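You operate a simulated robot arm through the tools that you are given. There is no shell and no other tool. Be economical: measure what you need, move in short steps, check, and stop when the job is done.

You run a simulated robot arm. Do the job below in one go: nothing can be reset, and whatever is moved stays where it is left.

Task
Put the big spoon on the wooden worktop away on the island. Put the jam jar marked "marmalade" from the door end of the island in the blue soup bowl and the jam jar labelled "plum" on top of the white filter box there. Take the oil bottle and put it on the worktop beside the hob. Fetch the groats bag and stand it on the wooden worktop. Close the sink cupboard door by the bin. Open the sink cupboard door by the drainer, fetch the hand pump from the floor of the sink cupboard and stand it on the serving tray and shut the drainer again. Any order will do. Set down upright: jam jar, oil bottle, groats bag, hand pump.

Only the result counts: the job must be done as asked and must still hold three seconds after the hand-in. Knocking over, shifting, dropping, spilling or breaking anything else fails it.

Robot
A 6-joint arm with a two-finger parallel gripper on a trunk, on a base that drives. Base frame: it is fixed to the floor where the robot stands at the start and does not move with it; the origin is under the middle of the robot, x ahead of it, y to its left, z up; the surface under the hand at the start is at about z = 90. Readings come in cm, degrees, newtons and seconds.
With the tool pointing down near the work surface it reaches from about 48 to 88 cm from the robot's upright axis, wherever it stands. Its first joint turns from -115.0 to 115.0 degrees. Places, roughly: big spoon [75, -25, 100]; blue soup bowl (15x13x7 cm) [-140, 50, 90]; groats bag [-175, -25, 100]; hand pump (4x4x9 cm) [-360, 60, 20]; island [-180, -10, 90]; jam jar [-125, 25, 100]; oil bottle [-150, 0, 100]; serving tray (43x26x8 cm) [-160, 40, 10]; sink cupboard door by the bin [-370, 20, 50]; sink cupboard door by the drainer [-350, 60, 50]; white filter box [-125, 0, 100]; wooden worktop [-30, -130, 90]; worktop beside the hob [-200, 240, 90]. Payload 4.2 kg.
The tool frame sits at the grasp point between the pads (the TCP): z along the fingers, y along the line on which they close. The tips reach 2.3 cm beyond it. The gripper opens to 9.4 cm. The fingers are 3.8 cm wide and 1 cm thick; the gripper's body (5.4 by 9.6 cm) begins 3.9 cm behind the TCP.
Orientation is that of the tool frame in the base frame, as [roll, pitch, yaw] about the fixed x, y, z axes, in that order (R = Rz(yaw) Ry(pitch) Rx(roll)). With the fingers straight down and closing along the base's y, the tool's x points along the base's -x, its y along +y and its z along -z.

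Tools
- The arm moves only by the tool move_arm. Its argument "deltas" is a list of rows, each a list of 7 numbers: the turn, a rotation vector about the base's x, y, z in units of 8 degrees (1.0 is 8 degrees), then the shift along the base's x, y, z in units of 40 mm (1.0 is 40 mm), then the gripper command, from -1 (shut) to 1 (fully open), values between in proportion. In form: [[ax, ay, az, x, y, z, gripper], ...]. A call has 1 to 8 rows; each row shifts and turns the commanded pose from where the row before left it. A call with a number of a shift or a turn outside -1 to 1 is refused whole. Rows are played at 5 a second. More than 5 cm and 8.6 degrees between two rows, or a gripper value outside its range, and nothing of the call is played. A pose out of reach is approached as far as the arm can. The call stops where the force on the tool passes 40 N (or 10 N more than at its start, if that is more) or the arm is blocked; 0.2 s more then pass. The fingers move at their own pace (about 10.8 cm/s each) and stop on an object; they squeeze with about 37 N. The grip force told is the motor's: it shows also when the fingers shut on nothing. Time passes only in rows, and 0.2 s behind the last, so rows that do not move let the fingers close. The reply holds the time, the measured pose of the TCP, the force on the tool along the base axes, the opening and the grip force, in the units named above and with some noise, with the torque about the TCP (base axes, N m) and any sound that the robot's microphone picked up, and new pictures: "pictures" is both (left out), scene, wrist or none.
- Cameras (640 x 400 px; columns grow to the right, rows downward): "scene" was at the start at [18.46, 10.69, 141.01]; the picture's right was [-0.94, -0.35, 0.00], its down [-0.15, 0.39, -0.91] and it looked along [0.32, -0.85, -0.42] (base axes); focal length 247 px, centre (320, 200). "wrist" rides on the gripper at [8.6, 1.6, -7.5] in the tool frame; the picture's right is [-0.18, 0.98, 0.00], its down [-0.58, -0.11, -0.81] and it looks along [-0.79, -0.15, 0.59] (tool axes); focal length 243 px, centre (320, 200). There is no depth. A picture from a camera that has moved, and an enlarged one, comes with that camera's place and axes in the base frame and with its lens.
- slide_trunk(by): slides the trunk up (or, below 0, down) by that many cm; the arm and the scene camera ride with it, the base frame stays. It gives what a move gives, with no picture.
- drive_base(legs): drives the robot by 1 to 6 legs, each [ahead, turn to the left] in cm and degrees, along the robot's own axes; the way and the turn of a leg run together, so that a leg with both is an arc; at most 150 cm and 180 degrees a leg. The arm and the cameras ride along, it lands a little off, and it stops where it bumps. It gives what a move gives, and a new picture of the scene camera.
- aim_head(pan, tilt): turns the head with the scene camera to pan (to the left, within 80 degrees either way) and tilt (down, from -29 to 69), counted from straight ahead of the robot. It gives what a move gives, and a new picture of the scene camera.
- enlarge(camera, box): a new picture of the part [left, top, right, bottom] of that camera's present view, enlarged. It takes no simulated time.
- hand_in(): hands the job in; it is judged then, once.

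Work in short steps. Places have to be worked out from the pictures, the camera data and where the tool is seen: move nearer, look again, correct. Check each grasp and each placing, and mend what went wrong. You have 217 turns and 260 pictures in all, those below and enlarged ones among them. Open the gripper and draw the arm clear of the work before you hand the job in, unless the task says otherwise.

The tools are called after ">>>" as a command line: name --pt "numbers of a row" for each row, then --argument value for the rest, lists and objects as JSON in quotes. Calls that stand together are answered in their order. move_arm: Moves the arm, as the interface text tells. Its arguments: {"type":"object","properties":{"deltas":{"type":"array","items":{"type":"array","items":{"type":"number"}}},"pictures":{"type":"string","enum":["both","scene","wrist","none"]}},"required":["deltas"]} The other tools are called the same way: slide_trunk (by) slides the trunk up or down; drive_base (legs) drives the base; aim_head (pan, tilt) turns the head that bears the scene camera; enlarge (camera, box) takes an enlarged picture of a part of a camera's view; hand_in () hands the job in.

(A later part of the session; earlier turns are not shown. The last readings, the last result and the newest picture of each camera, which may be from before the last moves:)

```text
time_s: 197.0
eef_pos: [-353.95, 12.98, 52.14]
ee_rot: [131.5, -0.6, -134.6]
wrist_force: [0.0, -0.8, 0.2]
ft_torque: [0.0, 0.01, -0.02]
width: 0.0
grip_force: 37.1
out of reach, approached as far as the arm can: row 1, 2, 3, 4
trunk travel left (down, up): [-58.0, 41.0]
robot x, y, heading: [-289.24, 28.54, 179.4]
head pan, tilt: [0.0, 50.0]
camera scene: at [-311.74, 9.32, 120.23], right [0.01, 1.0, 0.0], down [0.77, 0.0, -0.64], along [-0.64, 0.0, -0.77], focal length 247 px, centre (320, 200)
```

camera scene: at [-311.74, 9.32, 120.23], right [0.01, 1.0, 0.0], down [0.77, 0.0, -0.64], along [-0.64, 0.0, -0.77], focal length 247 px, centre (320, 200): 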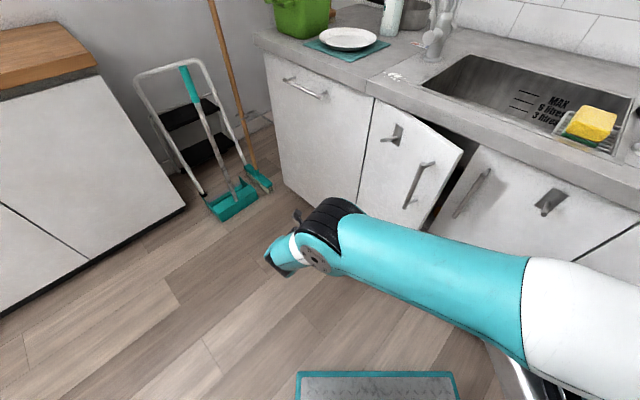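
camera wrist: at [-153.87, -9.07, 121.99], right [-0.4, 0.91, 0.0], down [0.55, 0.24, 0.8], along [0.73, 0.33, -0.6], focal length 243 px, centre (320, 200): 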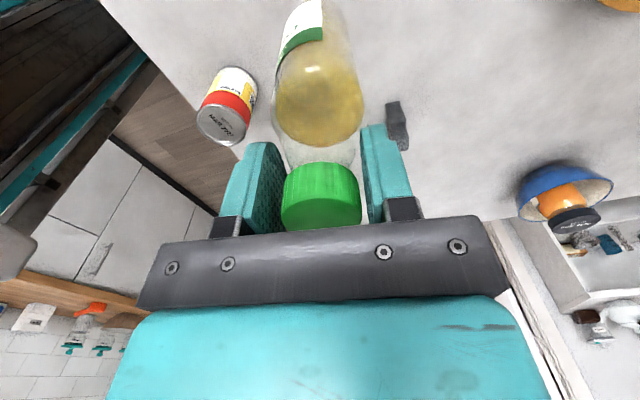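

The hand is tilted and in front of the door below handle height. I'll push the panel toward closed.

>>> move_arm --pt "0 0 0 0.1 0.9 0 -1" --pt "0 0 0 0.1 0.9 0 -1" --pt "0 0 0 0 0.9 0 -1" --pt "0 0 0 -0.1 0.9 0 -1" --pt "0 0 0 -0.3 0.8 0 -1" --pictures "scene"

```text
time_s: 198.2
eef_pos: [-357.19, 29.96, 51.49]
ee_rot: [131.7, -0.5, -134.8]
wrist_force: [0.1, -0.3, -0.4]
ft_torque: [0.0, -0.01, 0.02]
width: 0.02
grip_force: 37.0
out of reach, approached as far as the arm can: row 1, 2, 3
trunk travel left (down, up): [-58.0, 41.0]
robot x, y, heading: [-288.74, 28.67, 179.8]
head pan, tilt: [0.0, 50.0]
camera scene: at [-311.73, 9.3, 120.21], right [0.01, 1.0, 0.0], down [0.77, 0.0, -0.64], along [-0.64, 0.0, -0.77], focal length 247 px, centre (320, 200)
```

scene: 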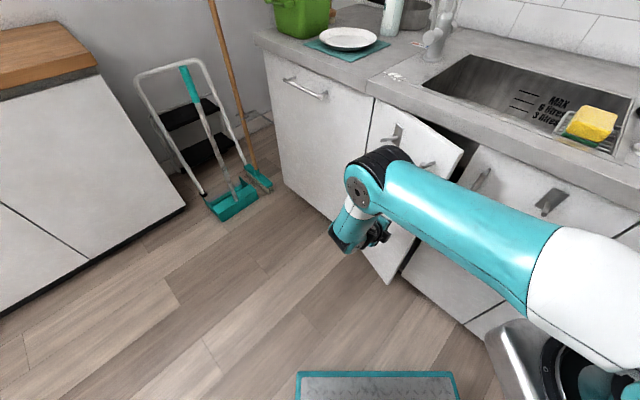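

>>> move_arm --pt "0 0 0 0 0.8 0 -1" --pt "0 0 0 0 0.8 0 -1" --pt "0 0 0 0 0.8 0 -1" --pictures "scene"

```text
time_s: 199.0
eef_pos: [-356.95, 39.4, 51.41]
ee_rot: [131.6, -0.7, -134.7]
wrist_force: [0.1, -1.2, 0.0]
ft_torque: [-0.02, 0.0, 0.0]
width: 0.0
grip_force: 36.8
trunk travel left (down, up): [-58.0, 41.0]
robot x, y, heading: [-288.93, 28.86, 179.8]
head pan, tilt: [0.0, 50.0]
camera scene: at [-311.73, 9.31, 120.21], right [0.01, 1.0, 0.0], down [0.77, 0.0, -0.64], along [-0.64, 0.0, -0.77], focal length 247 px, centre (320, 200)
```

scene: 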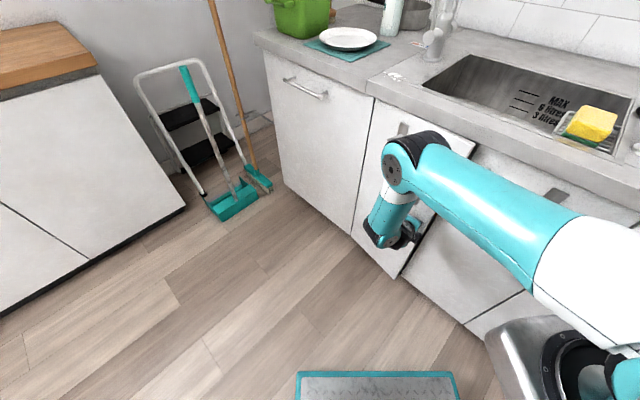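

>>> move_arm --pt "0 0 0 -0.2 0.25 0 -1" --pt "0 0 0 -0.2 0.2 0 -1" --pt "0 0 0 -0.2 0.2 0 -1" --pictures "none"

>>> enlarge --camera "scene" --box '[340, 80, 520, 290]'

```text
time_s: 199.8
eef_pos: [-359.54, 42.06, 51.58]
ee_rot: [131.6, -0.5, -134.7]
wrist_force: [10.2, -5.7, 2.4]
ft_torque: [0.0, -0.1, -0.26]
width: 0.0
grip_force: 37.2
trunk travel left (down, up): [-58.0, 41.0]
robot x, y, heading: [-289.07, 28.84, 179.7]
head pan, tilt: [0.0, 50.0]
```

```text
1.90 times, centred on (430, 185) of scene
camera zoom: at [-311.7, 9.3, 120.22], right [0.01, 1.0, 0.0], down [0.77, 0.0, -0.64], along [-0.64, 0.0, -0.77], focal length 471 px, centre (110, 229)
```

zoom: 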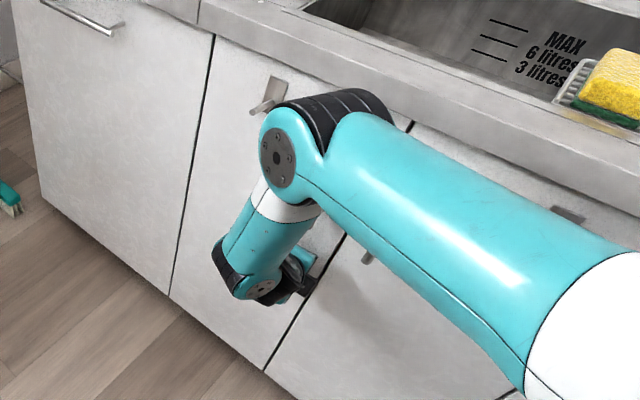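

The panel is pressed shut, with about 12 N of reaction. One more small press, then I'll back off and check that it stays.

>>> move_arm --pt "0 0 0 -0.1 0.1 0 -1" --pt "0 0 0 0 0 0 -1" --pt "0 0 0 0.4 -0.4 0 -1" --pt "0 0 0 0.3 -0.6 0 -1" --pt "0 0 0 0 -0.9 0 -1" --pt "0 0 0 0 -0.9 0 -1" --pictures "none"

>>> enlarge --camera "scene" --box '[340, 80, 520, 290]'

```text
time_s: 200.2
eef_pos: [-359.66, 42.22, 51.5]
ee_rot: [131.9, -0.2, -134.6]
wrist_force: [13.0, -8.1, 13.9]
ft_torque: [0.32, -0.07, -0.36]
width: 0.01
grip_force: 36.9
trunk travel left (down, up): [-58.0, 41.0]
robot x, y, heading: [-288.48, 29.03, 179.6]
head pan, tilt: [0.0, 50.0]
stopped in row 1: the force on the tool passed its limit at 50 N (the readings are from after the stop); the commanded pose is now the measured one
```

```text
1.90 times, centred on (430, 185) of scene
camera zoom: at [-311.61, 9.26, 120.25], right [0.0, 1.0, 0.0], down [0.77, 0.0, -0.64], along [-0.64, 0.0, -0.77], focal length 471 px, centre (110, 229)
```

zoom: 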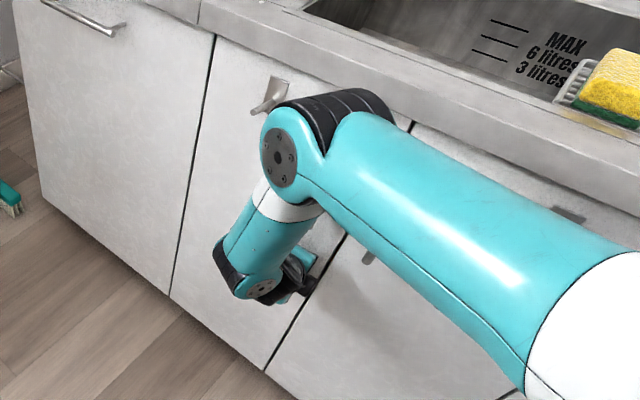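

Firm contact, so it's shut. I'll back off.

>>> move_arm --pt "0 0 0 0.3 -0.3 0 -1" --pt "0 0 0 0.3 -0.6 0 -1" --pt "0 0 0 0 -0.9 0 -1" --pt "0 0 0 0 -0.9 0 -1" --pt "0 0 0 0 -0.9 0 -1" --pictures "scene"

```text
time_s: 201.4
eef_pos: [-357.17, 27.64, 51.7]
ee_rot: [131.9, -0.4, -134.6]
wrist_force: [0.3, 0.3, -0.6]
ft_torque: [0.01, 0.01, 0.01]
width: 0.02
grip_force: 36.9
trunk travel left (down, up): [-58.0, 41.0]
robot x, y, heading: [-288.66, 29.1, 179.6]
head pan, tilt: [0.0, 50.0]
camera scene: at [-311.71, 9.31, 120.22], right [0.01, 1.0, 0.0], down [0.77, 0.0, -0.64], along [-0.64, 0.0, -0.77], focal length 247 px, centre (320, 200)
```

scene: 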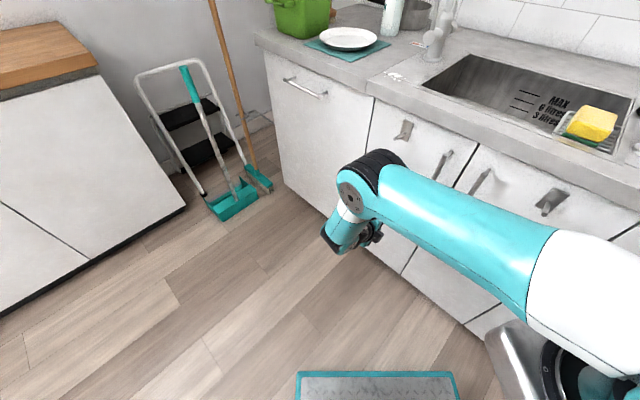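

The bin door is shut and stays shut. Next I'll lift and straighten the hand before repositioning to open the drainer door from its handle side.

>>> move_arm --pt "-0.707 -0.707 0 0 0 0.8 -1" --pt "-0.707 -0.707 0 0 0 0.8 -1" --pt "-0.707 -0.707 0 0 0 0.8 -1" --pt "-0.707 -0.707 0 0 0 0.8 -1" --pt "-0.707 -0.707 0 0 0 0.8 -1" --pt "-0.707 -0.707 0 0 0 0.8 -1" --pt "0 0 0 0 0 1 -1" --pictures "scene"

>>> slide_trunk --by 33

```text
time_s: 203.0
eef_pos: [-357.24, 27.48, 74.54]
ee_rot: [-179.9, -0.5, -134.9]
wrist_force: [0.4, -0.9, 0.1]
ft_torque: [-0.01, -0.02, 0.02]
width: 0.0
grip_force: 37.2
trunk travel left (down, up): [-58.0, 41.0]
robot x, y, heading: [-288.76, 28.64, 179.8]
head pan, tilt: [0.0, 50.0]
camera scene: at [-311.72, 9.29, 120.2], right [0.0, 1.0, 0.0], down [0.77, 0.0, -0.64], along [-0.64, 0.0, -0.77], focal length 247 px, centre (320, 200)
```

scene: 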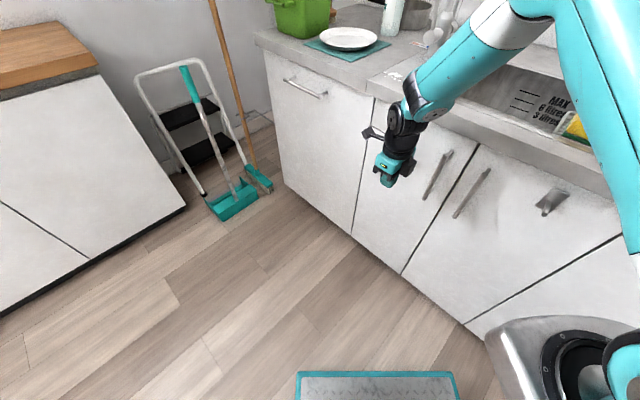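

```text
time_s: 206.2
eef_pos: [-357.22, 27.52, 107.48]
ee_rot: [180.0, -0.5, -134.8]
wrist_force: [0.6, 0.1, 0.4]
ft_torque: [-0.03, -0.03, -0.02]
width: 0.01
grip_force: 37.2
trunk travel left (down, up): [-91.0, 8.0]
robot x, y, heading: [-288.57, 28.97, 179.9]
head pan, tilt: [0.0, 50.0]
```

>>> move_arm --pt "0 0 0 0.5 0 0.8 -1" --pt "0 0 0 0.7 0 0.7 -1" --pt "0 0 0 0.8 0 0.5 -1" --pt "0 0 0 0.8 0 0.5 -1" --pt "0 0 0 0.8 0 0.5 -1" --pictures "none"

>>> drive_base --legs '[[0, 47], [68, 0]]'

```text
time_s: 207.4
eef_pos: [-342.83, 27.35, 119.35]
ee_rot: [-180.0, -0.4, -134.9]
wrist_force: [-0.3, 0.4, -0.6]
ft_torque: [-0.01, -0.01, 0.01]
width: 0.0
grip_force: 37.3
trunk travel left (down, up): [-91.0, 8.0]
robot x, y, heading: [-288.44, 28.89, 179.7]
head pan, tilt: [0.0, 50.0]
```

```text
time_s: 213.3
eef_pos: [-371.84, -60.88, 119.49]
ee_rot: [179.9, -0.6, -88.3]
wrist_force: [-0.1, 0.3, 0.0]
ft_torque: [0.02, -0.01, -0.01]
width: 0.0
grip_force: 36.9
trunk travel left (down, up): [-91.0, 8.0]
robot x, y, heading: [-335.66, -20.39, -133.7]
head pan, tilt: [0.0, 50.0]
camera scene: at [-337.36, -50.64, 153.22], right [-0.72, 0.69, 0.0], down [0.53, 0.55, -0.64], along [-0.44, -0.46, -0.77], focal length 247 px, centre (320, 200)
```

scene: 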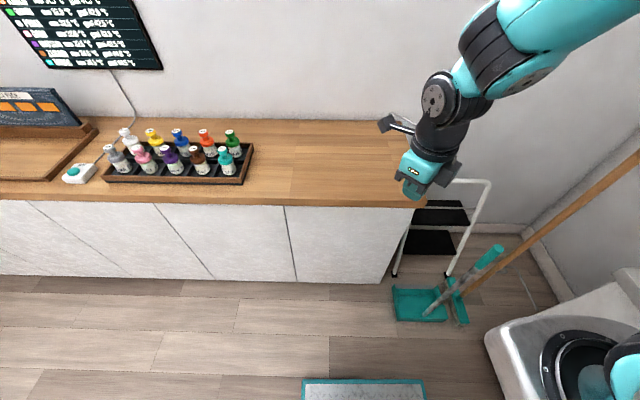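

I'm left of the sink cupboard. I'll turn right to face the drainer door's handle.

>>> drive_base --legs '[[0, -122]]'

```text
time_s: 218.7
eef_pos: [-352.88, 31.01, 119.4]
ee_rot: [-180.0, -0.7, 151.9]
wrist_force: [0.7, 0.3, 0.8]
ft_torque: [0.01, -0.03, -0.05]
width: 0.0
grip_force: 37.1
trunk travel left (down, up): [-91.0, 8.0]
robot x, y, heading: [-335.81, -20.45, 106.7]
head pan, tilt: [0.0, 50.0]
camera scene: at [-360.86, -4.21, 153.22], right [0.96, 0.28, 0.0], down [0.22, -0.73, -0.64], along [-0.18, 0.62, -0.77], focal length 247 px, centre (320, 200)
```

scene: 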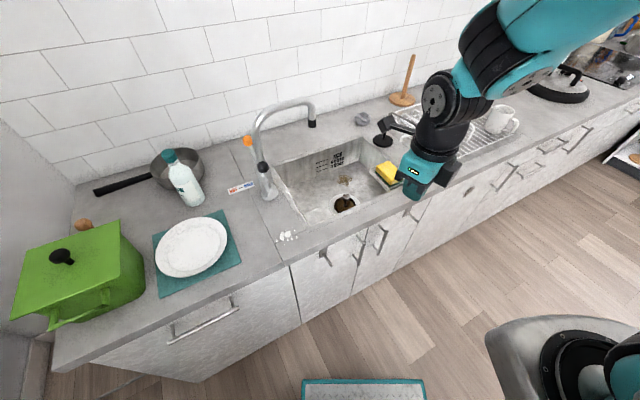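

The view matches my handle estimate ([-352,46]). I need a bit more distance for a tilted hand, so I'll shift the base back-left slightly.

>>> drive_base --legs '[[0, -32], [-14, 0], [0, 24]]'

```text
time_s: 222.8
eef_pos: [-348.98, 19.26, 119.34]
ee_rot: [180.0, -0.6, 143.6]
wrist_force: [0.3, 0.0, -0.1]
ft_torque: [0.0, 0.0, -0.01]
width: 0.01
grip_force: 36.9
trunk travel left (down, up): [-91.0, 8.0]
robot x, y, heading: [-339.63, -34.12, 98.5]
head pan, tilt: [0.0, 50.0]
camera scene: at [-362.07, -14.45, 153.22], right [0.99, 0.15, 0.0], down [0.11, -0.76, -0.64], along [-0.09, 0.64, -0.77], focal length 247 px, centre (320, 200)
```

scene: 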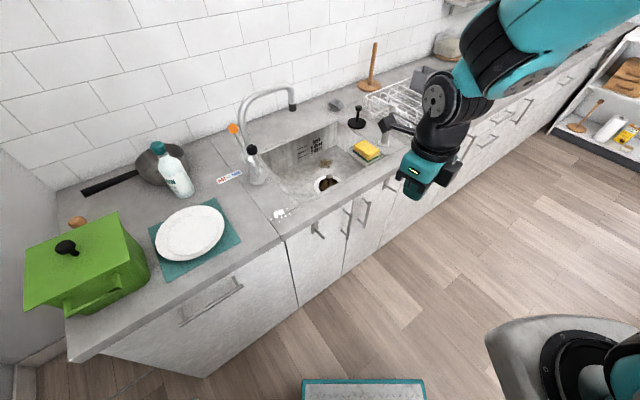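

81 cm to the handle, straight ahead. I'll lower the trunk, then turn the hand radially and tilt it toward the handle with the gripper open.

>>> slide_trunk --by -42

>>> move_arm --pt "0 0 -0.7 -0.07 0.4 0 0" --pt "0 0 -0.7 -0.07 0.4 0 0" --pt "0 0 -0.7 -0.07 0.4 0 0" --pt "0 0 -0.7 -0.07 0.4 0 0" --pt "0 0 -0.7 -0.07 0.4 0 0" --pt "0 0 -0.7 -0.07 0.4 0 0" --pt "0 0 -0.7 -0.07 0.4 0 0" --pt "0 0 -0.7 -0.07 0.4 0 0" --pictures "none"

>>> move_arm --pt "0.989 0.15 0 0 0 0 0" --pt "0.989 0.15 0 0 0 0 0" --pt "0.989 0.15 0 0 0 0 0" --pt "0.989 0.15 0 0 0 0 0" --pt "0.989 0.15 0 0 0 0 0" --pt "0.989 0.15 0 0 0 0 0" --pt "0.989 0.15 0 0 0 0 0"

```text
refused: -42 is not a number from -40 to 40
```

```text
time_s: 224.6
eef_pos: [-334.87, 35.98, 119.65]
ee_rot: [179.7, -0.5, 99.9]
wrist_force: [-0.4, 0.9, 0.8]
ft_torque: [0.03, -0.03, 0.01]
width: 4.69
grip_force: 0.0
out of reach, approached as far as the arm can: row 4, 5, 6, 7, 8
trunk travel left (down, up): [-91.0, 8.0]
robot x, y, heading: [-339.35, -33.97, 98.3]
head pan, tilt: [0.0, 50.0]
```

```text
time_s: 226.2
eef_pos: [-334.18, 36.08, 119.6]
ee_rot: [179.8, -56.7, 99.1]
wrist_force: [0.6, 0.3, 0.4]
ft_torque: [-0.05, -0.02, -0.01]
width: 4.69
grip_force: 0.0
out of reach, approached as far as the arm can: row 1
trunk travel left (down, up): [-91.0, 8.0]
robot x, y, heading: [-339.5, -34.21, 98.0]
head pan, tilt: [0.0, 50.0]
camera scene: at [-362.09, -14.47, 153.22], right [0.99, 0.15, 0.0], down [0.11, -0.76, -0.64], along [-0.09, 0.64, -0.77], focal length 247 px, centre (320, 200)
camera wrist: at [-332.35, 34.84, 130.99], right [0.99, 0.05, -0.15], down [0.04, -1.0, -0.04], along [-0.15, 0.04, -0.99], focal length 243 px, centre (320, 200)
```

scene: 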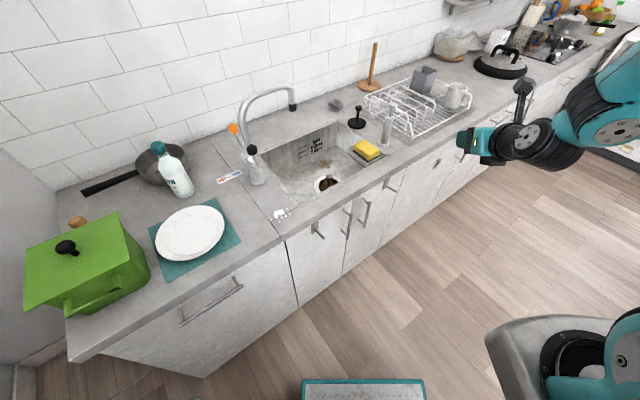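
wrist: 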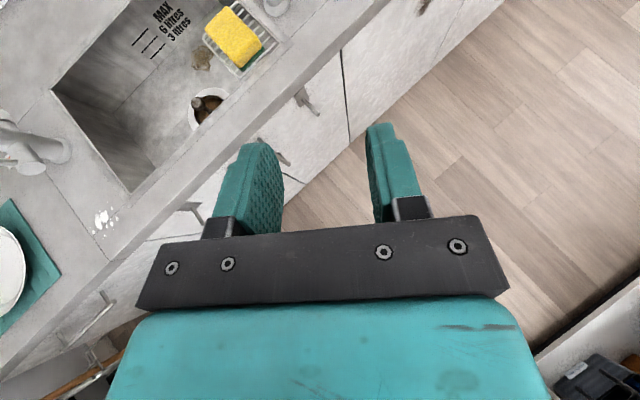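

The trunk step was too big, but the tilt worked. I'll lower the trunk 40 cm and look at the handle.

>>> slide_trunk --by -40

>>> move_arm --pt "0 0 0 -0.4 0 -0.5 0.3" --pt "0 0 0 -0.8 0 -0.5 0.3" --pt "0 0 0 -0.8 0 0 0.3" --pt "0 0 0 -0.8 0 0 0.3"

```text
time_s: 230.1
eef_pos: [-334.16, 36.12, 79.71]
ee_rot: [179.7, -56.6, 98.9]
wrist_force: [0.0, 0.2, -0.2]
ft_torque: [0.02, -0.01, 0.01]
width: 4.69
grip_force: 0.0
trunk travel left (down, up): [-51.0, 48.0]
robot x, y, heading: [-339.06, -33.9, 98.3]
head pan, tilt: [0.0, 50.0]
```

```text
time_s: 231.1
eef_pos: [-338.47, 36.02, 75.54]
ee_rot: [179.9, -56.6, 99.1]
wrist_force: [-0.3, 0.2, 0.6]
ft_torque: [0.01, 0.03, -0.02]
width: 6.1
grip_force: 0.0
out of reach, approached as far as the arm can: row 2, 3, 4
trunk travel left (down, up): [-51.0, 48.0]
robot x, y, heading: [-339.28, -34.13, 98.6]
head pan, tilt: [0.0, 50.0]
camera scene: at [-362.08, -14.45, 113.22], right [0.99, 0.15, 0.0], down [0.11, -0.76, -0.64], along [-0.09, 0.64, -0.77], focal length 247 px, centre (320, 200)
camera wrist: at [-336.67, 34.82, 86.92], right [0.99, 0.06, -0.15], down [0.05, -1.0, -0.04], along [-0.15, 0.03, -0.99], focal length 243 px, centre (320, 200)
```

scene: 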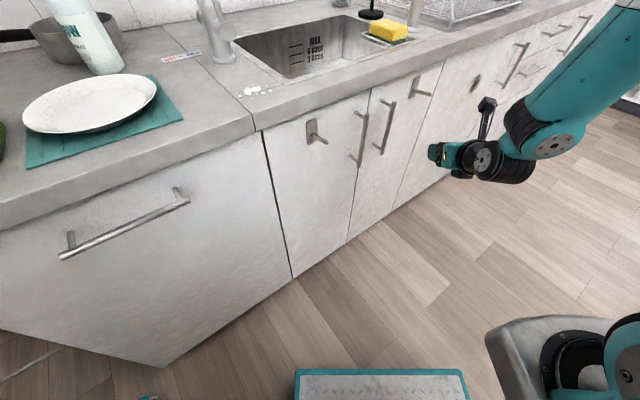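
wrist: 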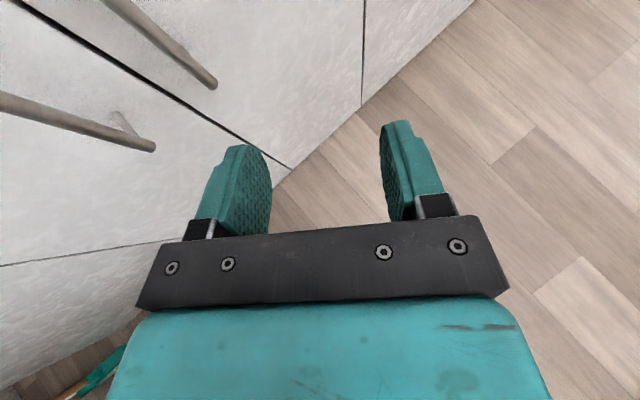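

The wrist is near a limit with this yaw, and pointing the hand more toward the door (+b) should free it. I'll turn +20° and go on toward the handle.

>>> move_arm --pt "0 0 0.7 0 0 0 0.3" --pt "0 0 0.7 -0.3 0 0 0.3" --pt "0 0 0.7 -0.6 0 0 0.3" --pt "0 0 0.7 -0.8 0 0 0.3" --pt "0 0 0 -0.6 0 0 0.3"

```text
time_s: 232.3
eef_pos: [-347.88, 35.95, 75.66]
ee_rot: [179.7, -56.6, 121.5]
wrist_force: [-1.1, 0.2, -0.6]
ft_torque: [-0.01, 0.04, 0.04]
width: 6.1
grip_force: 0.0
trunk travel left (down, up): [-51.0, 48.0]
robot x, y, heading: [-339.16, -34.08, 98.0]
head pan, tilt: [0.0, 50.0]
camera scene: at [-362.06, -14.44, 113.22], right [0.99, 0.14, 0.0], down [0.11, -0.76, -0.64], along [-0.09, 0.64, -0.77], focal length 247 px, centre (320, 200)
camera wrist: at [-345.74, 35.54, 86.95], right [0.89, 0.42, -0.15], down [0.42, -0.91, -0.04], along [-0.15, -0.03, -0.99], focal length 243 px, centre (320, 200)
```

scene: 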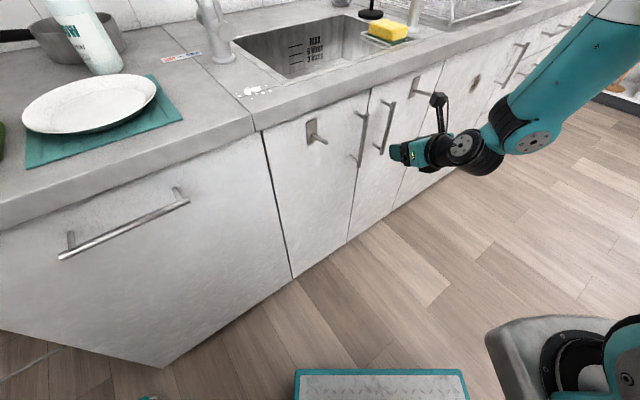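
wrist: 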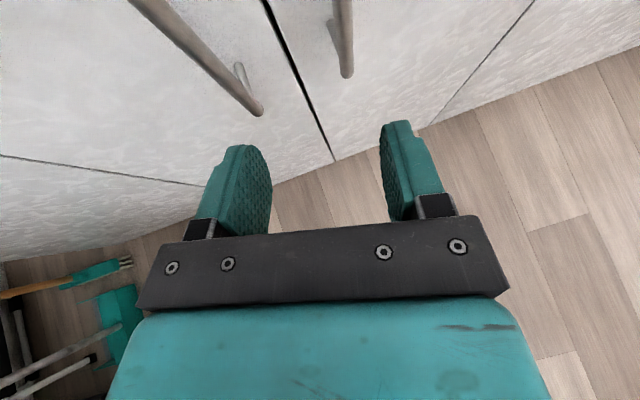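

The wrist view puts the drainer handle at [-351.7,46.3]. I'll centre on it and move in so the bar enters between the fingers.

>>> move_arm --pt "0 0 0 0.45 0.27 -0.4 0.3" --pt "0 0 0 -0.44 0.72 0 0.3" --pt "0 0 0 -0.44 0.72 0 0.3"

```text
time_s: 233.1
eef_pos: [-349.47, 42.54, 73.82]
ee_rot: [179.8, -56.7, 121.2]
wrist_force: [0.2, 0.6, 0.7]
ft_torque: [0.0, 0.0, 0.03]
width: 6.1
grip_force: 0.0
trunk travel left (down, up): [-51.0, 48.0]
robot x, y, heading: [-339.53, -34.02, 98.3]
head pan, tilt: [0.0, 50.0]
camera scene: at [-362.07, -14.46, 113.22], right [0.99, 0.14, 0.0], down [0.11, -0.76, -0.64], along [-0.09, 0.64, -0.77], focal length 247 px, centre (320, 200)
camera wrist: at [-347.42, 42.17, 85.17], right [0.89, 0.42, -0.15], down [0.42, -0.91, -0.04], along [-0.15, -0.03, -0.99], focal length 243 px, centre (320, 200)
```

scene: 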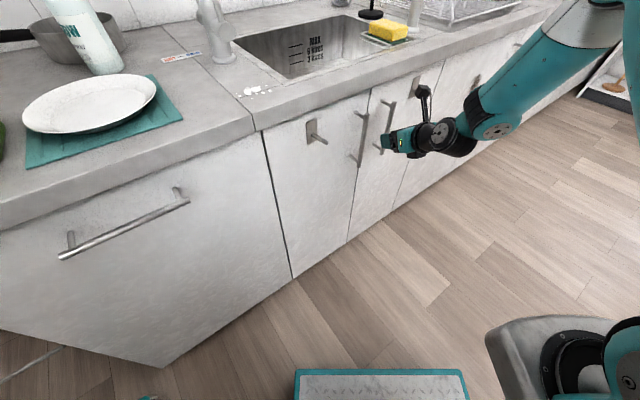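
wrist: 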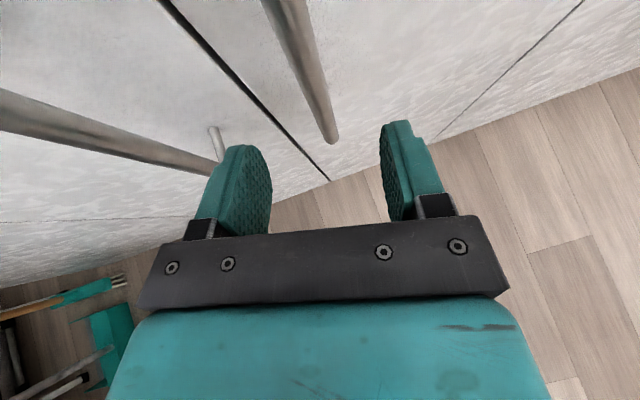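

To keep the camera under the counter's lip I'll lower 4 cm, then advance the last ~4 cm and close on the bar.

>>> move_arm --pt "0 0 0 0 0 -1 0.3" --pt "0 0 0 -0.25 0.4 0 0.3" --pt "0 0 0 -0.25 0.4 0 0.3" --pictures "wrist"

```text
time_s: 233.9
eef_pos: [-351.37, 45.69, 70.21]
ee_rot: [179.7, -56.5, 121.4]
wrist_force: [0.4, -0.1, -0.5]
ft_torque: [0.02, -0.03, 0.01]
width: 6.13
grip_force: 0.0
trunk travel left (down, up): [-51.0, 48.0]
robot x, y, heading: [-339.69, -33.96, 98.1]
head pan, tilt: [0.0, 50.0]
camera wrist: at [-349.25, 45.29, 81.56], right [0.89, 0.42, -0.15], down [0.42, -0.91, -0.04], along [-0.15, -0.03, -0.99], focal length 243 px, centre (320, 200)
```

wrist: 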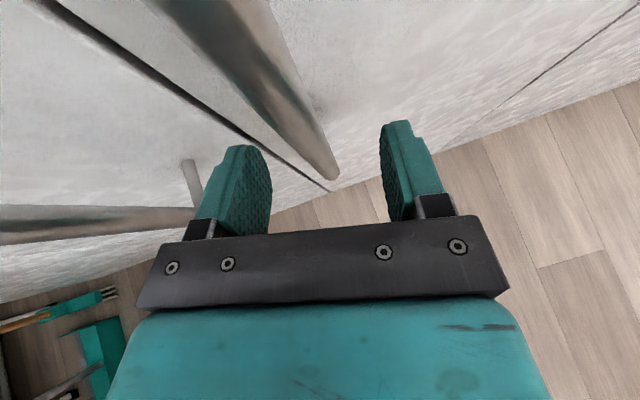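

The bar is between the fingers. I'll close.

>>> move_arm --pt "0 0 0 0 0 0 -1" --pt "0 0 0 0 0 0 -1" --pt "0 0 0 0 0 0 -1" --pictures "wrist"

```text
time_s: 234.7
eef_pos: [-351.27, 45.85, 70.21]
ee_rot: [179.7, -56.7, 121.2]
wrist_force: [1.9, 4.6, -0.3]
ft_torque: [-0.46, 0.38, -0.06]
width: 1.26
grip_force: 45.3
trunk travel left (down, up): [-51.0, 48.0]
robot x, y, heading: [-339.75, -34.16, 98.2]
head pan, tilt: [0.0, 50.0]
camera wrist: at [-349.2, 45.31, 81.55], right [0.89, 0.42, -0.15], down [0.42, -0.91, -0.04], along [-0.15, -0.03, -0.99], focal length 243 px, centre (320, 200)
```

wrist: 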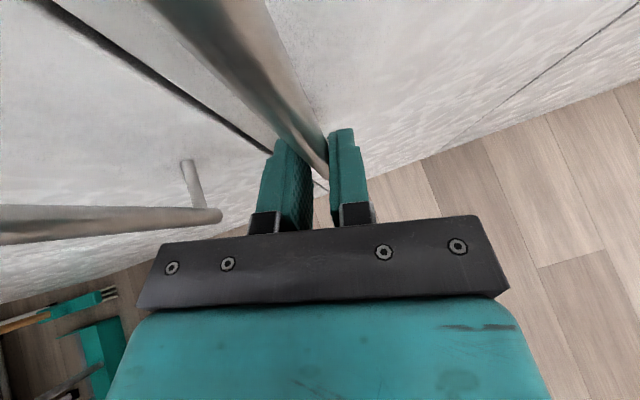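

The bar is gripped (1.26 cm). I'll pull along the door's arc about its right hinge, turning the hand with it.

>>> move_arm --pt "0 0 0.5 0.38 -0.27 0 -1" --pt "0 0 0.5 0.38 -0.26 0 -1" --pt "0 0 0.5 0.42 -0.21 0 -1" --pt "0 0 0.5 0.42 -0.21 0 -1"

```text
time_s: 235.7
eef_pos: [-344.52, 42.64, 70.26]
ee_rot: [179.1, -56.9, 137.0]
wrist_force: [3.8, 6.4, -2.1]
ft_torque: [-1.17, 1.04, -0.17]
width: 1.29
grip_force: 45.1
trunk travel left (down, up): [-51.0, 48.0]
robot x, y, heading: [-339.38, -34.07, 98.2]
head pan, tilt: [0.0, 50.0]
stopped in row 4: the force on the tool passed its limit at 42 N (the readings are from after the stop); the commanded pose is now the measured one
camera scene: at [-362.04, -14.36, 113.2], right [0.99, 0.14, 0.0], down [0.11, -0.76, -0.64], along [-0.09, 0.64, -0.77], focal length 247 px, centre (320, 200)
camera wrist: at [-342.31, 42.62, 81.55], right [0.75, 0.64, -0.15], down [0.64, -0.77, -0.05], along [-0.14, -0.06, -0.99], focal length 243 px, centre (320, 200)
```

scene: 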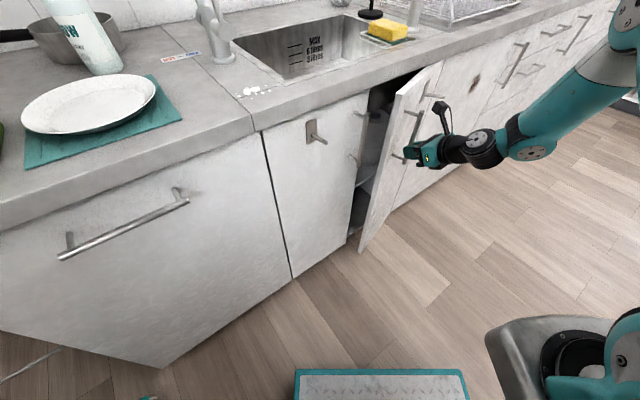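
wrist: 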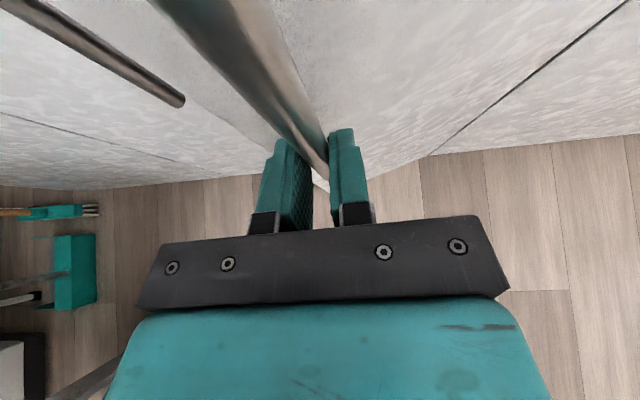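

The door is coming open, about 18°. I'll correct the arc slightly toward the hinge and keep pulling.

>>> move_arm --pt "0 0 0.5 0.42 -0.1 0 -1" --pt "0 0 0.5 0.42 -0.1 0 -1" --pt "0 0 0.5 0.43 -0.07 0 -1" --pt "0 0 0.5 0.43 -0.06 0 -1" --pt "0 0 0.5 0.44 -0.01 0 -1" --pt "0 0 0.5 0.44 0 0 -1" --pictures "scene"

```text
time_s: 236.8
eef_pos: [-337.08, 41.62, 70.17]
ee_rot: [178.5, -56.7, 153.8]
wrist_force: [2.9, 15.0, -12.6]
ft_torque: [-1.3, 0.86, -0.37]
width: 1.31
grip_force: 45.2
trunk travel left (down, up): [-51.0, 48.0]
robot x, y, heading: [-339.61, -34.11, 98.3]
head pan, tilt: [0.0, 50.0]
stopped in row 5: the force on the tool passed its limit at 42 N (the readings are from after the stop); the commanded pose is now the measured one
camera scene: at [-362.04, -14.28, 113.21], right [0.99, 0.14, 0.0], down [0.11, -0.76, -0.64], along [-0.09, 0.64, -0.77], focal length 247 px, centre (320, 200)
```

scene: 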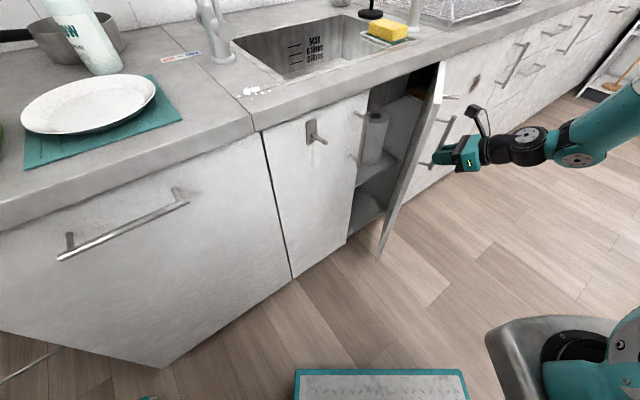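

About 38° open. I'll relieve the sideways load and continue.

>>> move_arm --pt "0 0 0.3 0.1 0.15 0 -1" --pt "0 0 0.5 0.42 0.06 0 -1" --pt "0 0 0.5 0.42 0.08 0 -1" --pt "0 0 0.5 0.42 0.12 0 -1" --pt "0 0 0.5 0.41 0.16 0 -1" --pt "0 0 0.5 0.4 0.2 0 -1" --pictures "scene"

```text
time_s: 237.5
eef_pos: [-335.49, 41.81, 70.2]
ee_rot: [179.7, -56.8, 159.7]
wrist_force: [1.8, -5.0, 4.9]
ft_torque: [-0.62, 0.35, -0.06]
width: 1.3
grip_force: 44.7
trunk travel left (down, up): [-51.0, 48.0]
robot x, y, heading: [-339.33, -34.14, 98.4]
head pan, tilt: [0.0, 50.0]
stopped in row 3: the force on the tool passed its limit at 45 N (the readings are from after the stop); the commanded pose is now the measured one
camera scene: at [-362.05, -14.44, 113.25], right [0.99, 0.14, 0.0], down [0.11, -0.76, -0.64], along [-0.09, 0.64, -0.77], focal length 247 px, centre (320, 200)
```

scene: 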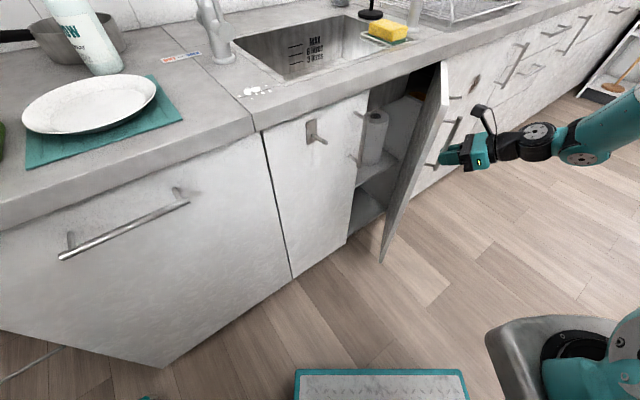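

The hand camera may be meeting the door's hook. 43° is enough, so I'll release, back out, and push the door further open from its inner side.

>>> move_arm --pt "0 0 0 0 0 0 0.2" --pt "0 0 0 0 0 0 0.2" --pt "0 0 0 0.6 -0.25 0 0.2" --pt "0 0 0 0.9 -0.35 0 0.2" --pt "0 0 0 0.6 -0.6 0 0" --pt "0 0 0 0 -0.9 0 -1" --pictures "scene"

```text
time_s: 238.9
eef_pos: [-327.14, 33.38, 70.07]
ee_rot: [179.5, -56.9, 159.9]
wrist_force: [-0.3, 0.6, -0.3]
ft_torque: [-0.01, -0.02, -0.01]
width: 0.01
grip_force: 36.9
trunk travel left (down, up): [-51.0, 48.0]
robot x, y, heading: [-339.86, -34.23, 98.1]
head pan, tilt: [0.0, 50.0]
camera scene: at [-362.07, -14.42, 113.21], right [0.99, 0.14, 0.0], down [0.11, -0.76, -0.64], along [-0.09, 0.64, -0.77], focal length 247 px, centre (320, 200)
```

scene: 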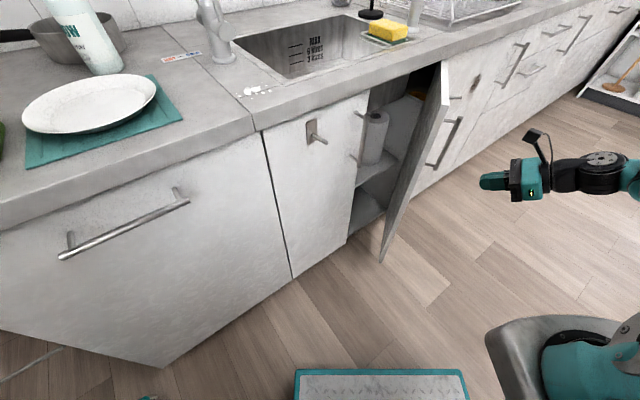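

I'll straighten the hand while rising, cross above the door, and come down on its inner side.

>>> move_arm --pt "-0.342 -0.94 0 0 0 1 -1" --pt "-0.342 -0.94 0 0 0 1 -1" --pt "-0.342 -0.94 0 0 0 1 -1" --pt "-0.342 -0.94 0 0 0 1 -1" --pt "-0.342 -0.94 0 0 0 1 -1" --pt "-0.342 -0.94 0 0 0 1 -1" --pt "-0.342 -0.94 0 0 0 1 -1" --pt "0 0 0 0 0 0.6 -1" --pictures "none"

>>> move_arm --pt "0 0 0 -0.95 0 0 -1" --pt "0 0 0 -0.95 0 0 -1" --pt "0 0 0 -0.95 0 0 -1" --pt "0 0 0 -0.95 0 0 -1" --pt "0 0 0 -0.95 0 0 -1" --pictures "scene"

```text
time_s: 240.7
eef_pos: [-327.04, 33.27, 100.77]
ee_rot: [179.4, -0.6, 159.9]
wrist_force: [-0.7, -0.1, -0.2]
ft_torque: [-0.04, 0.01, -0.04]
width: 0.0
grip_force: 36.5
trunk travel left (down, up): [-51.0, 48.0]
robot x, y, heading: [-339.62, -34.17, 98.6]
head pan, tilt: [0.0, 50.0]
```

```text
time_s: 241.9
eef_pos: [-345.69, 33.12, 100.46]
ee_rot: [179.4, -0.8, 159.9]
wrist_force: [0.4, 0.2, 0.4]
ft_torque: [0.01, 0.01, 0.0]
width: 0.04
grip_force: 37.2
trunk travel left (down, up): [-51.0, 48.0]
robot x, y, heading: [-339.36, -34.51, 98.3]
head pan, tilt: [0.0, 50.0]
camera scene: at [-362.05, -14.42, 113.22], right [0.99, 0.14, 0.0], down [0.11, -0.76, -0.64], along [-0.09, 0.64, -0.77], focal length 247 px, centre (320, 200)
```

scene: 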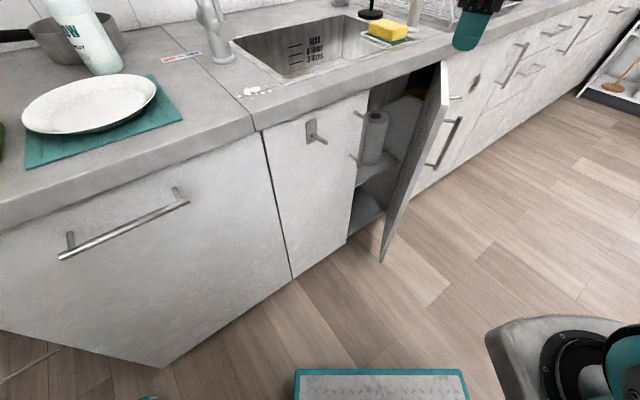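

The door's free edge is at about [-342,37], so I'll shift 5.5 cm further left before descending.

>>> move_arm --pt "0 0 0 -0.8 0 0 -1" --pt "0 0 0 -0.6 0 0 -1" --pt "0 0 0 0 0 -1 -1" --pt "0 0 0 0 0 -1 -1" --pt "0 0 0 0 0 -1 -1" --pt "0 0 0 0 0 -1 -1" --pt "0 0 0 0 0 -1 -1" --pt "0 0 0 0 0 -1 -1" --pictures "scene"

```text
time_s: 243.7
eef_pos: [-351.69, 33.78, 76.47]
ee_rot: [179.3, -0.9, 160.0]
wrist_force: [-0.5, -0.6, 0.5]
ft_torque: [-0.02, 0.0, 0.01]
width: 0.01
grip_force: 37.3
trunk travel left (down, up): [-51.0, 48.0]
robot x, y, heading: [-339.13, -34.27, 98.2]
head pan, tilt: [0.0, 50.0]
camera scene: at [-362.06, -14.44, 113.23], right [0.99, 0.14, 0.0], down [0.11, -0.76, -0.64], along [-0.09, 0.64, -0.77], focal length 247 px, centre (320, 200)
```

scene: 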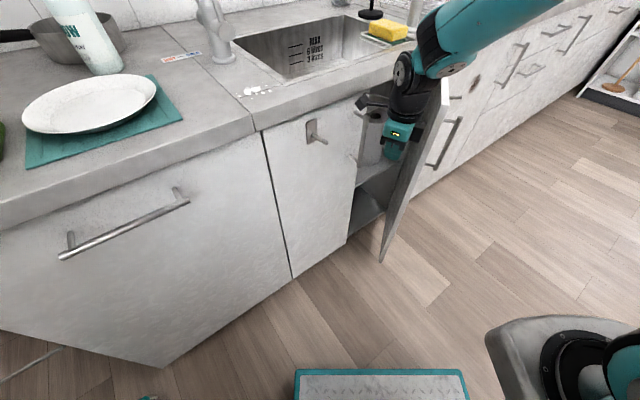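

I'm on the inner side. I'll move in, lower slightly and sweep the door open.

>>> move_arm --pt "0 0 0 0.6 0.5 0 -1" --pt "0 0 0 0.6 0.7 -0.5 -1" --pt "0 0 0 0.3 0.5 -0.5 -1" --pt "0 0 0 0.9 0 0 -1" --pt "0 0 0 0.9 -0.05 0 -1" --pt "0 0 0 0.9 -0.05 0 -1" --pictures "scene"

```text
time_s: 244.4
eef_pos: [-346.94, 38.31, 73.95]
ee_rot: [-179.6, -0.3, 160.1]
wrist_force: [-4.2, -19.5, 9.0]
ft_torque: [1.64, -0.75, -0.76]
width: 0.0
grip_force: 37.1
trunk travel left (down, up): [-51.0, 48.0]
robot x, y, heading: [-339.61, -34.05, 98.6]
head pan, tilt: [0.0, 50.0]
stopped in row 3: the force on the tool passed its limit at 89 N (the readings are from after the stop); the commanded pose is now the measured one
camera scene: at [-362.1, -14.57, 113.24], right [0.99, 0.15, 0.0], down [0.11, -0.76, -0.64], along [-0.09, 0.64, -0.77], focal length 247 px, centre (320, 200)
```

scene: 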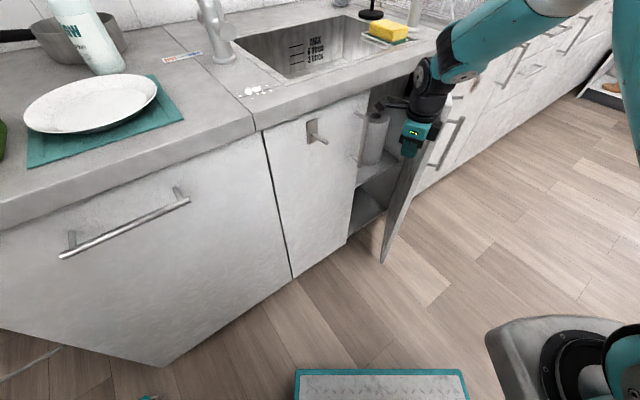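

The wrist camera likely met the neighbouring handle or lip. I'll back off 2 cm and sweep from there instead.

>>> move_arm --pt "0 0 0 0 -0.6 0 -1" --pt "0 0 0 0.4 0 0 -1" --pt "0 0 0 0.8 0 0 -1" --pt "0 0 0 0.8 0 0 -1" --pt "0 0 0 0.8 0 0 -1" --pictures "scene"

```text
time_s: 245.6
eef_pos: [-335.83, 36.04, 73.69]
ee_rot: [-179.8, -0.2, 159.9]
wrist_force: [0.1, 0.3, 0.9]
ft_torque: [0.03, -0.05, -0.02]
width: 0.02
grip_force: 37.6
trunk travel left (down, up): [-51.0, 48.0]
robot x, y, heading: [-339.58, -34.26, 98.5]
head pan, tilt: [0.0, 50.0]
camera scene: at [-362.09, -14.46, 113.21], right [0.99, 0.15, 0.0], down [0.11, -0.76, -0.64], along [-0.09, 0.64, -0.77], focal length 247 px, centre (320, 200)
```

scene: 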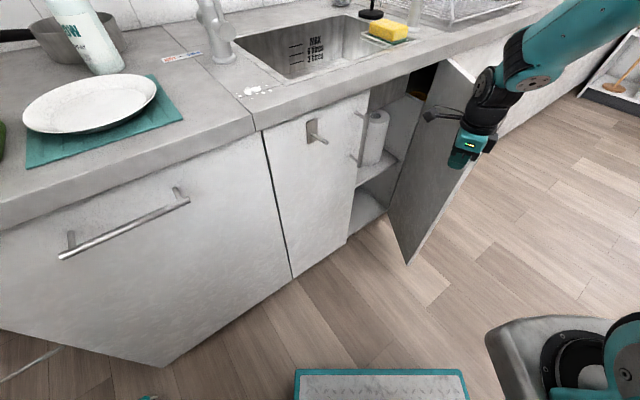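

It's working. I'll continue the sweep to well past 90°.

>>> move_arm --pt "0 0 0 0.9 0.2 0 -1" --pt "0 0 0 0.9 0.3 0 -1" --pt "0 0 0 0.85 0.4 0 -1" --pt "0 0 0 0.8 0.5 0 -1" --pt "0 0 0 0.7 0.6 0 -1" --pt "0 0 0 0.6 0.7 0 -1" --pictures "scene"

```text
time_s: 247.0
eef_pos: [-316.68, 46.96, 73.72]
ee_rot: [-179.8, -0.3, 159.9]
wrist_force: [-0.5, -1.2, 0.9]
ft_torque: [0.13, -0.1, -0.02]
width: 0.03
grip_force: 37.2
trunk travel left (down, up): [-51.0, 48.0]
robot x, y, heading: [-339.51, -33.78, 98.4]
head pan, tilt: [0.0, 50.0]
camera scene: at [-362.09, -14.47, 113.22], right [0.99, 0.15, 0.0], down [0.11, -0.76, -0.64], along [-0.09, 0.64, -0.77], focal length 247 px, centre (320, 200)
```

scene: 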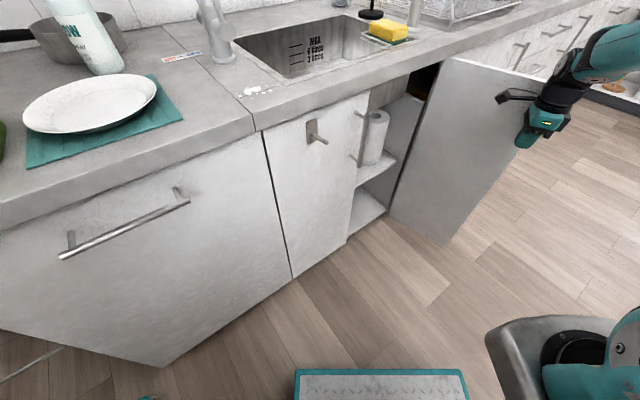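

The door is about 90° open. I'll nudge it a bit more, withdraw the arm to the left front, and look inside with a lower head.

>>> move_arm --pt "0 0 0 0.5 0.6 0 -1" --pt "0 0 0 -0.5 -0.6 0 -1" --pt "0 0 0 -0.6 -0.7 0 -1" --pt "0 0 0 -0.6 -0.7 0 -1" --pt "0 0 0 -0.6 -0.5 0 -1" --pictures "none"

>>> slide_trunk --by -25

>>> aim_head --pan -15 --tilt 38

```text
time_s: 247.3
eef_pos: [-316.24, 47.23, 73.88]
ee_rot: [-178.8, -0.3, 159.8]
wrist_force: [-12.7, -32.8, 12.8]
ft_torque: [3.51, -1.67, -0.71]
width: 0.0
grip_force: 37.3
trunk travel left (down, up): [-51.0, 48.0]
robot x, y, heading: [-339.45, -33.82, 98.5]
head pan, tilt: [0.0, 50.0]
stopped in row 1: the force on the tool passed its limit at 141 N (the readings are from after the stop); the commanded pose is now the measured one
```

```text
time_s: 247.7
eef_pos: [-316.19, 47.35, 73.86]
ee_rot: [-178.9, -0.3, 159.8]
wrist_force: [-11.4, -31.2, 13.3]
ft_torque: [3.48, -1.56, -0.73]
width: 0.0
grip_force: 36.7
trunk travel left (down, up): [-50.8, 48.2]
robot x, y, heading: [-339.39, -34.28, 98.4]
head pan, tilt: [0.0, 50.0]
stopped: the force on the tool passed its limit at 54 N (the readings are from after the stop); the commanded pose is now the measured one
```

```text
time_s: 248.4
eef_pos: [-316.16, 47.39, 73.9]
ee_rot: [-179.0, -0.2, 159.8]
wrist_force: [-15.0, -41.3, 16.3]
ft_torque: [4.45, -1.98, -0.95]
width: 0.01
grip_force: 36.9
trunk travel left (down, up): [-50.8, 48.2]
robot x, y, heading: [-339.73, -34.54, 98.7]
head pan, tilt: [-15.0, 38.0]
camera scene: at [-360.06, -13.76, 114.74], right [0.99, -0.11, 0.0], down [-0.07, -0.61, -0.79], along [0.09, 0.78, -0.61], focal length 247 px, centre (320, 200)
```

scene: 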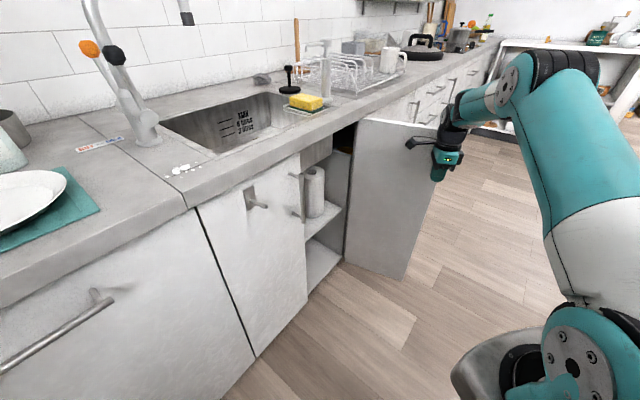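

The door hit its hinge stop at about 90°, so I'll relieve the pressure at once and withdraw.

>>> move_arm --pt "0 0 0 -0.2 -0.3 0 -1" --pt "0 0 0 -0.6 -0.6 0 -1" --pt "0 0 0 -0.6 -0.7 0 -1" --pt "0 0 0 -0.6 -0.7 0 -1" --pictures "none"

>>> slide_trunk --by -25

>>> aim_head --pan -20 --tilt 40

```text
time_s: 249.4
eef_pos: [-324.25, 38.33, 73.44]
ee_rot: [-178.8, -0.2, 159.9]
wrist_force: [-0.3, 0.0, 0.0]
ft_torque: [-0.01, 0.0, -0.04]
width: 0.01
grip_force: 37.1
trunk travel left (down, up): [-50.8, 48.2]
robot x, y, heading: [-339.52, -34.34, 98.2]
head pan, tilt: [-15.0, 38.0]
```

```text
time_s: 252.0
eef_pos: [-324.27, 38.43, 48.33]
ee_rot: [-179.0, -0.4, 159.9]
wrist_force: [-0.2, 0.7, 0.3]
ft_torque: [-0.01, 0.02, 0.01]
width: 0.0
grip_force: 36.6
trunk travel left (down, up): [-25.8, 73.2]
robot x, y, heading: [-339.5, -34.3, 98.3]
head pan, tilt: [-15.0, 38.0]
```

```text
time_s: 252.7
eef_pos: [-324.32, 38.43, 48.43]
ee_rot: [-178.9, -0.2, 159.8]
wrist_force: [0.3, -0.1, -0.9]
ft_torque: [0.01, -0.01, 0.0]
width: 0.01
grip_force: 37.0
trunk travel left (down, up): [-25.8, 73.2]
robot x, y, heading: [-339.62, -34.08, 98.3]
head pan, tilt: [-20.0, 40.0]
camera scene: at [-359.27, -13.8, 89.42], right [0.98, -0.2, 0.0], down [-0.13, -0.63, -0.77], along [0.15, 0.75, -0.64], focal length 247 px, centre (320, 200)
```

scene: 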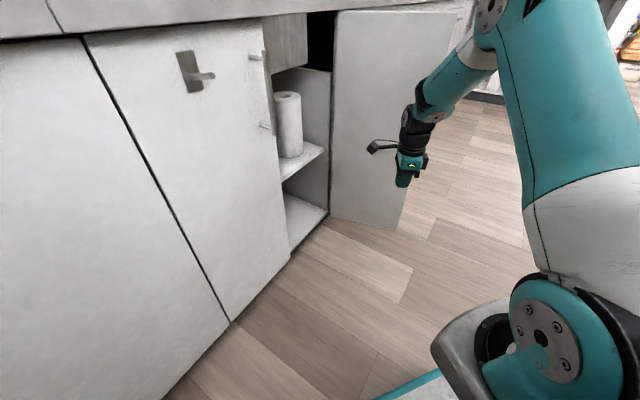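

The inside can't be seen from here. I'll raise the arm, then shift the base in front of the opening at about [-314,-5], facing 125°.

>>> move_arm --pt "0 0 0 0 -0.8 0 -1" --pt "0 0 0 0 -0.8 0.5 -1" --pt "0 0 0 0 -0.8 0.5 -1" --pt "0 0 0 0 -0.3 0.9 -1" --pt "0 0 0 0 0 1 -1" --pt "0 0 0 0 0 1 -1" --pictures "none"

>>> slide_trunk --by 40

>>> drive_base --legs '[[0, -53], [38, 0], [0, 80]]'

```text
time_s: 254.1
eef_pos: [-324.08, 27.54, 64.27]
ee_rot: [-179.0, -0.3, 159.9]
wrist_force: [-0.6, -0.5, -0.5]
ft_torque: [-0.03, 0.0, 0.02]
width: 0.0
grip_force: 36.8
trunk travel left (down, up): [-25.8, 73.2]
robot x, y, heading: [-339.91, -34.24, 98.6]
head pan, tilt: [-20.0, 40.0]
```

```text
time_s: 257.9
eef_pos: [-324.17, 27.71, 104.23]
ee_rot: [-178.9, -0.3, 159.8]
wrist_force: [0.9, -0.5, -0.6]
ft_torque: [-0.02, -0.01, 0.01]
width: 0.0
grip_force: 36.8
trunk travel left (down, up): [-65.8, 33.2]
robot x, y, heading: [-339.38, -34.35, 98.1]
head pan, tilt: [-20.0, 40.0]
```

```text
time_s: 266.1
eef_pos: [-320.7, 55.33, 104.12]
ee_rot: [-179.0, -0.3, -178.0]
wrist_force: [0.2, -0.3, 0.0]
ft_torque: [0.01, 0.0, -0.01]
width: 0.0
grip_force: 37.1
trunk travel left (down, up): [-65.8, 33.2]
robot x, y, heading: [-311.65, -7.78, 120.5]
head pan, tilt: [-20.0, 40.0]
camera scene: at [-337.7, 3.63, 129.42], right [0.98, 0.18, 0.0], down [0.12, -0.63, -0.77], along [-0.14, 0.75, -0.64], focal length 247 px, centre (320, 200)
```

scene: 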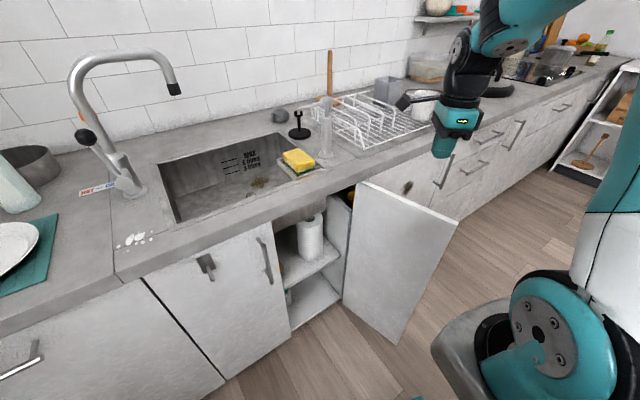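

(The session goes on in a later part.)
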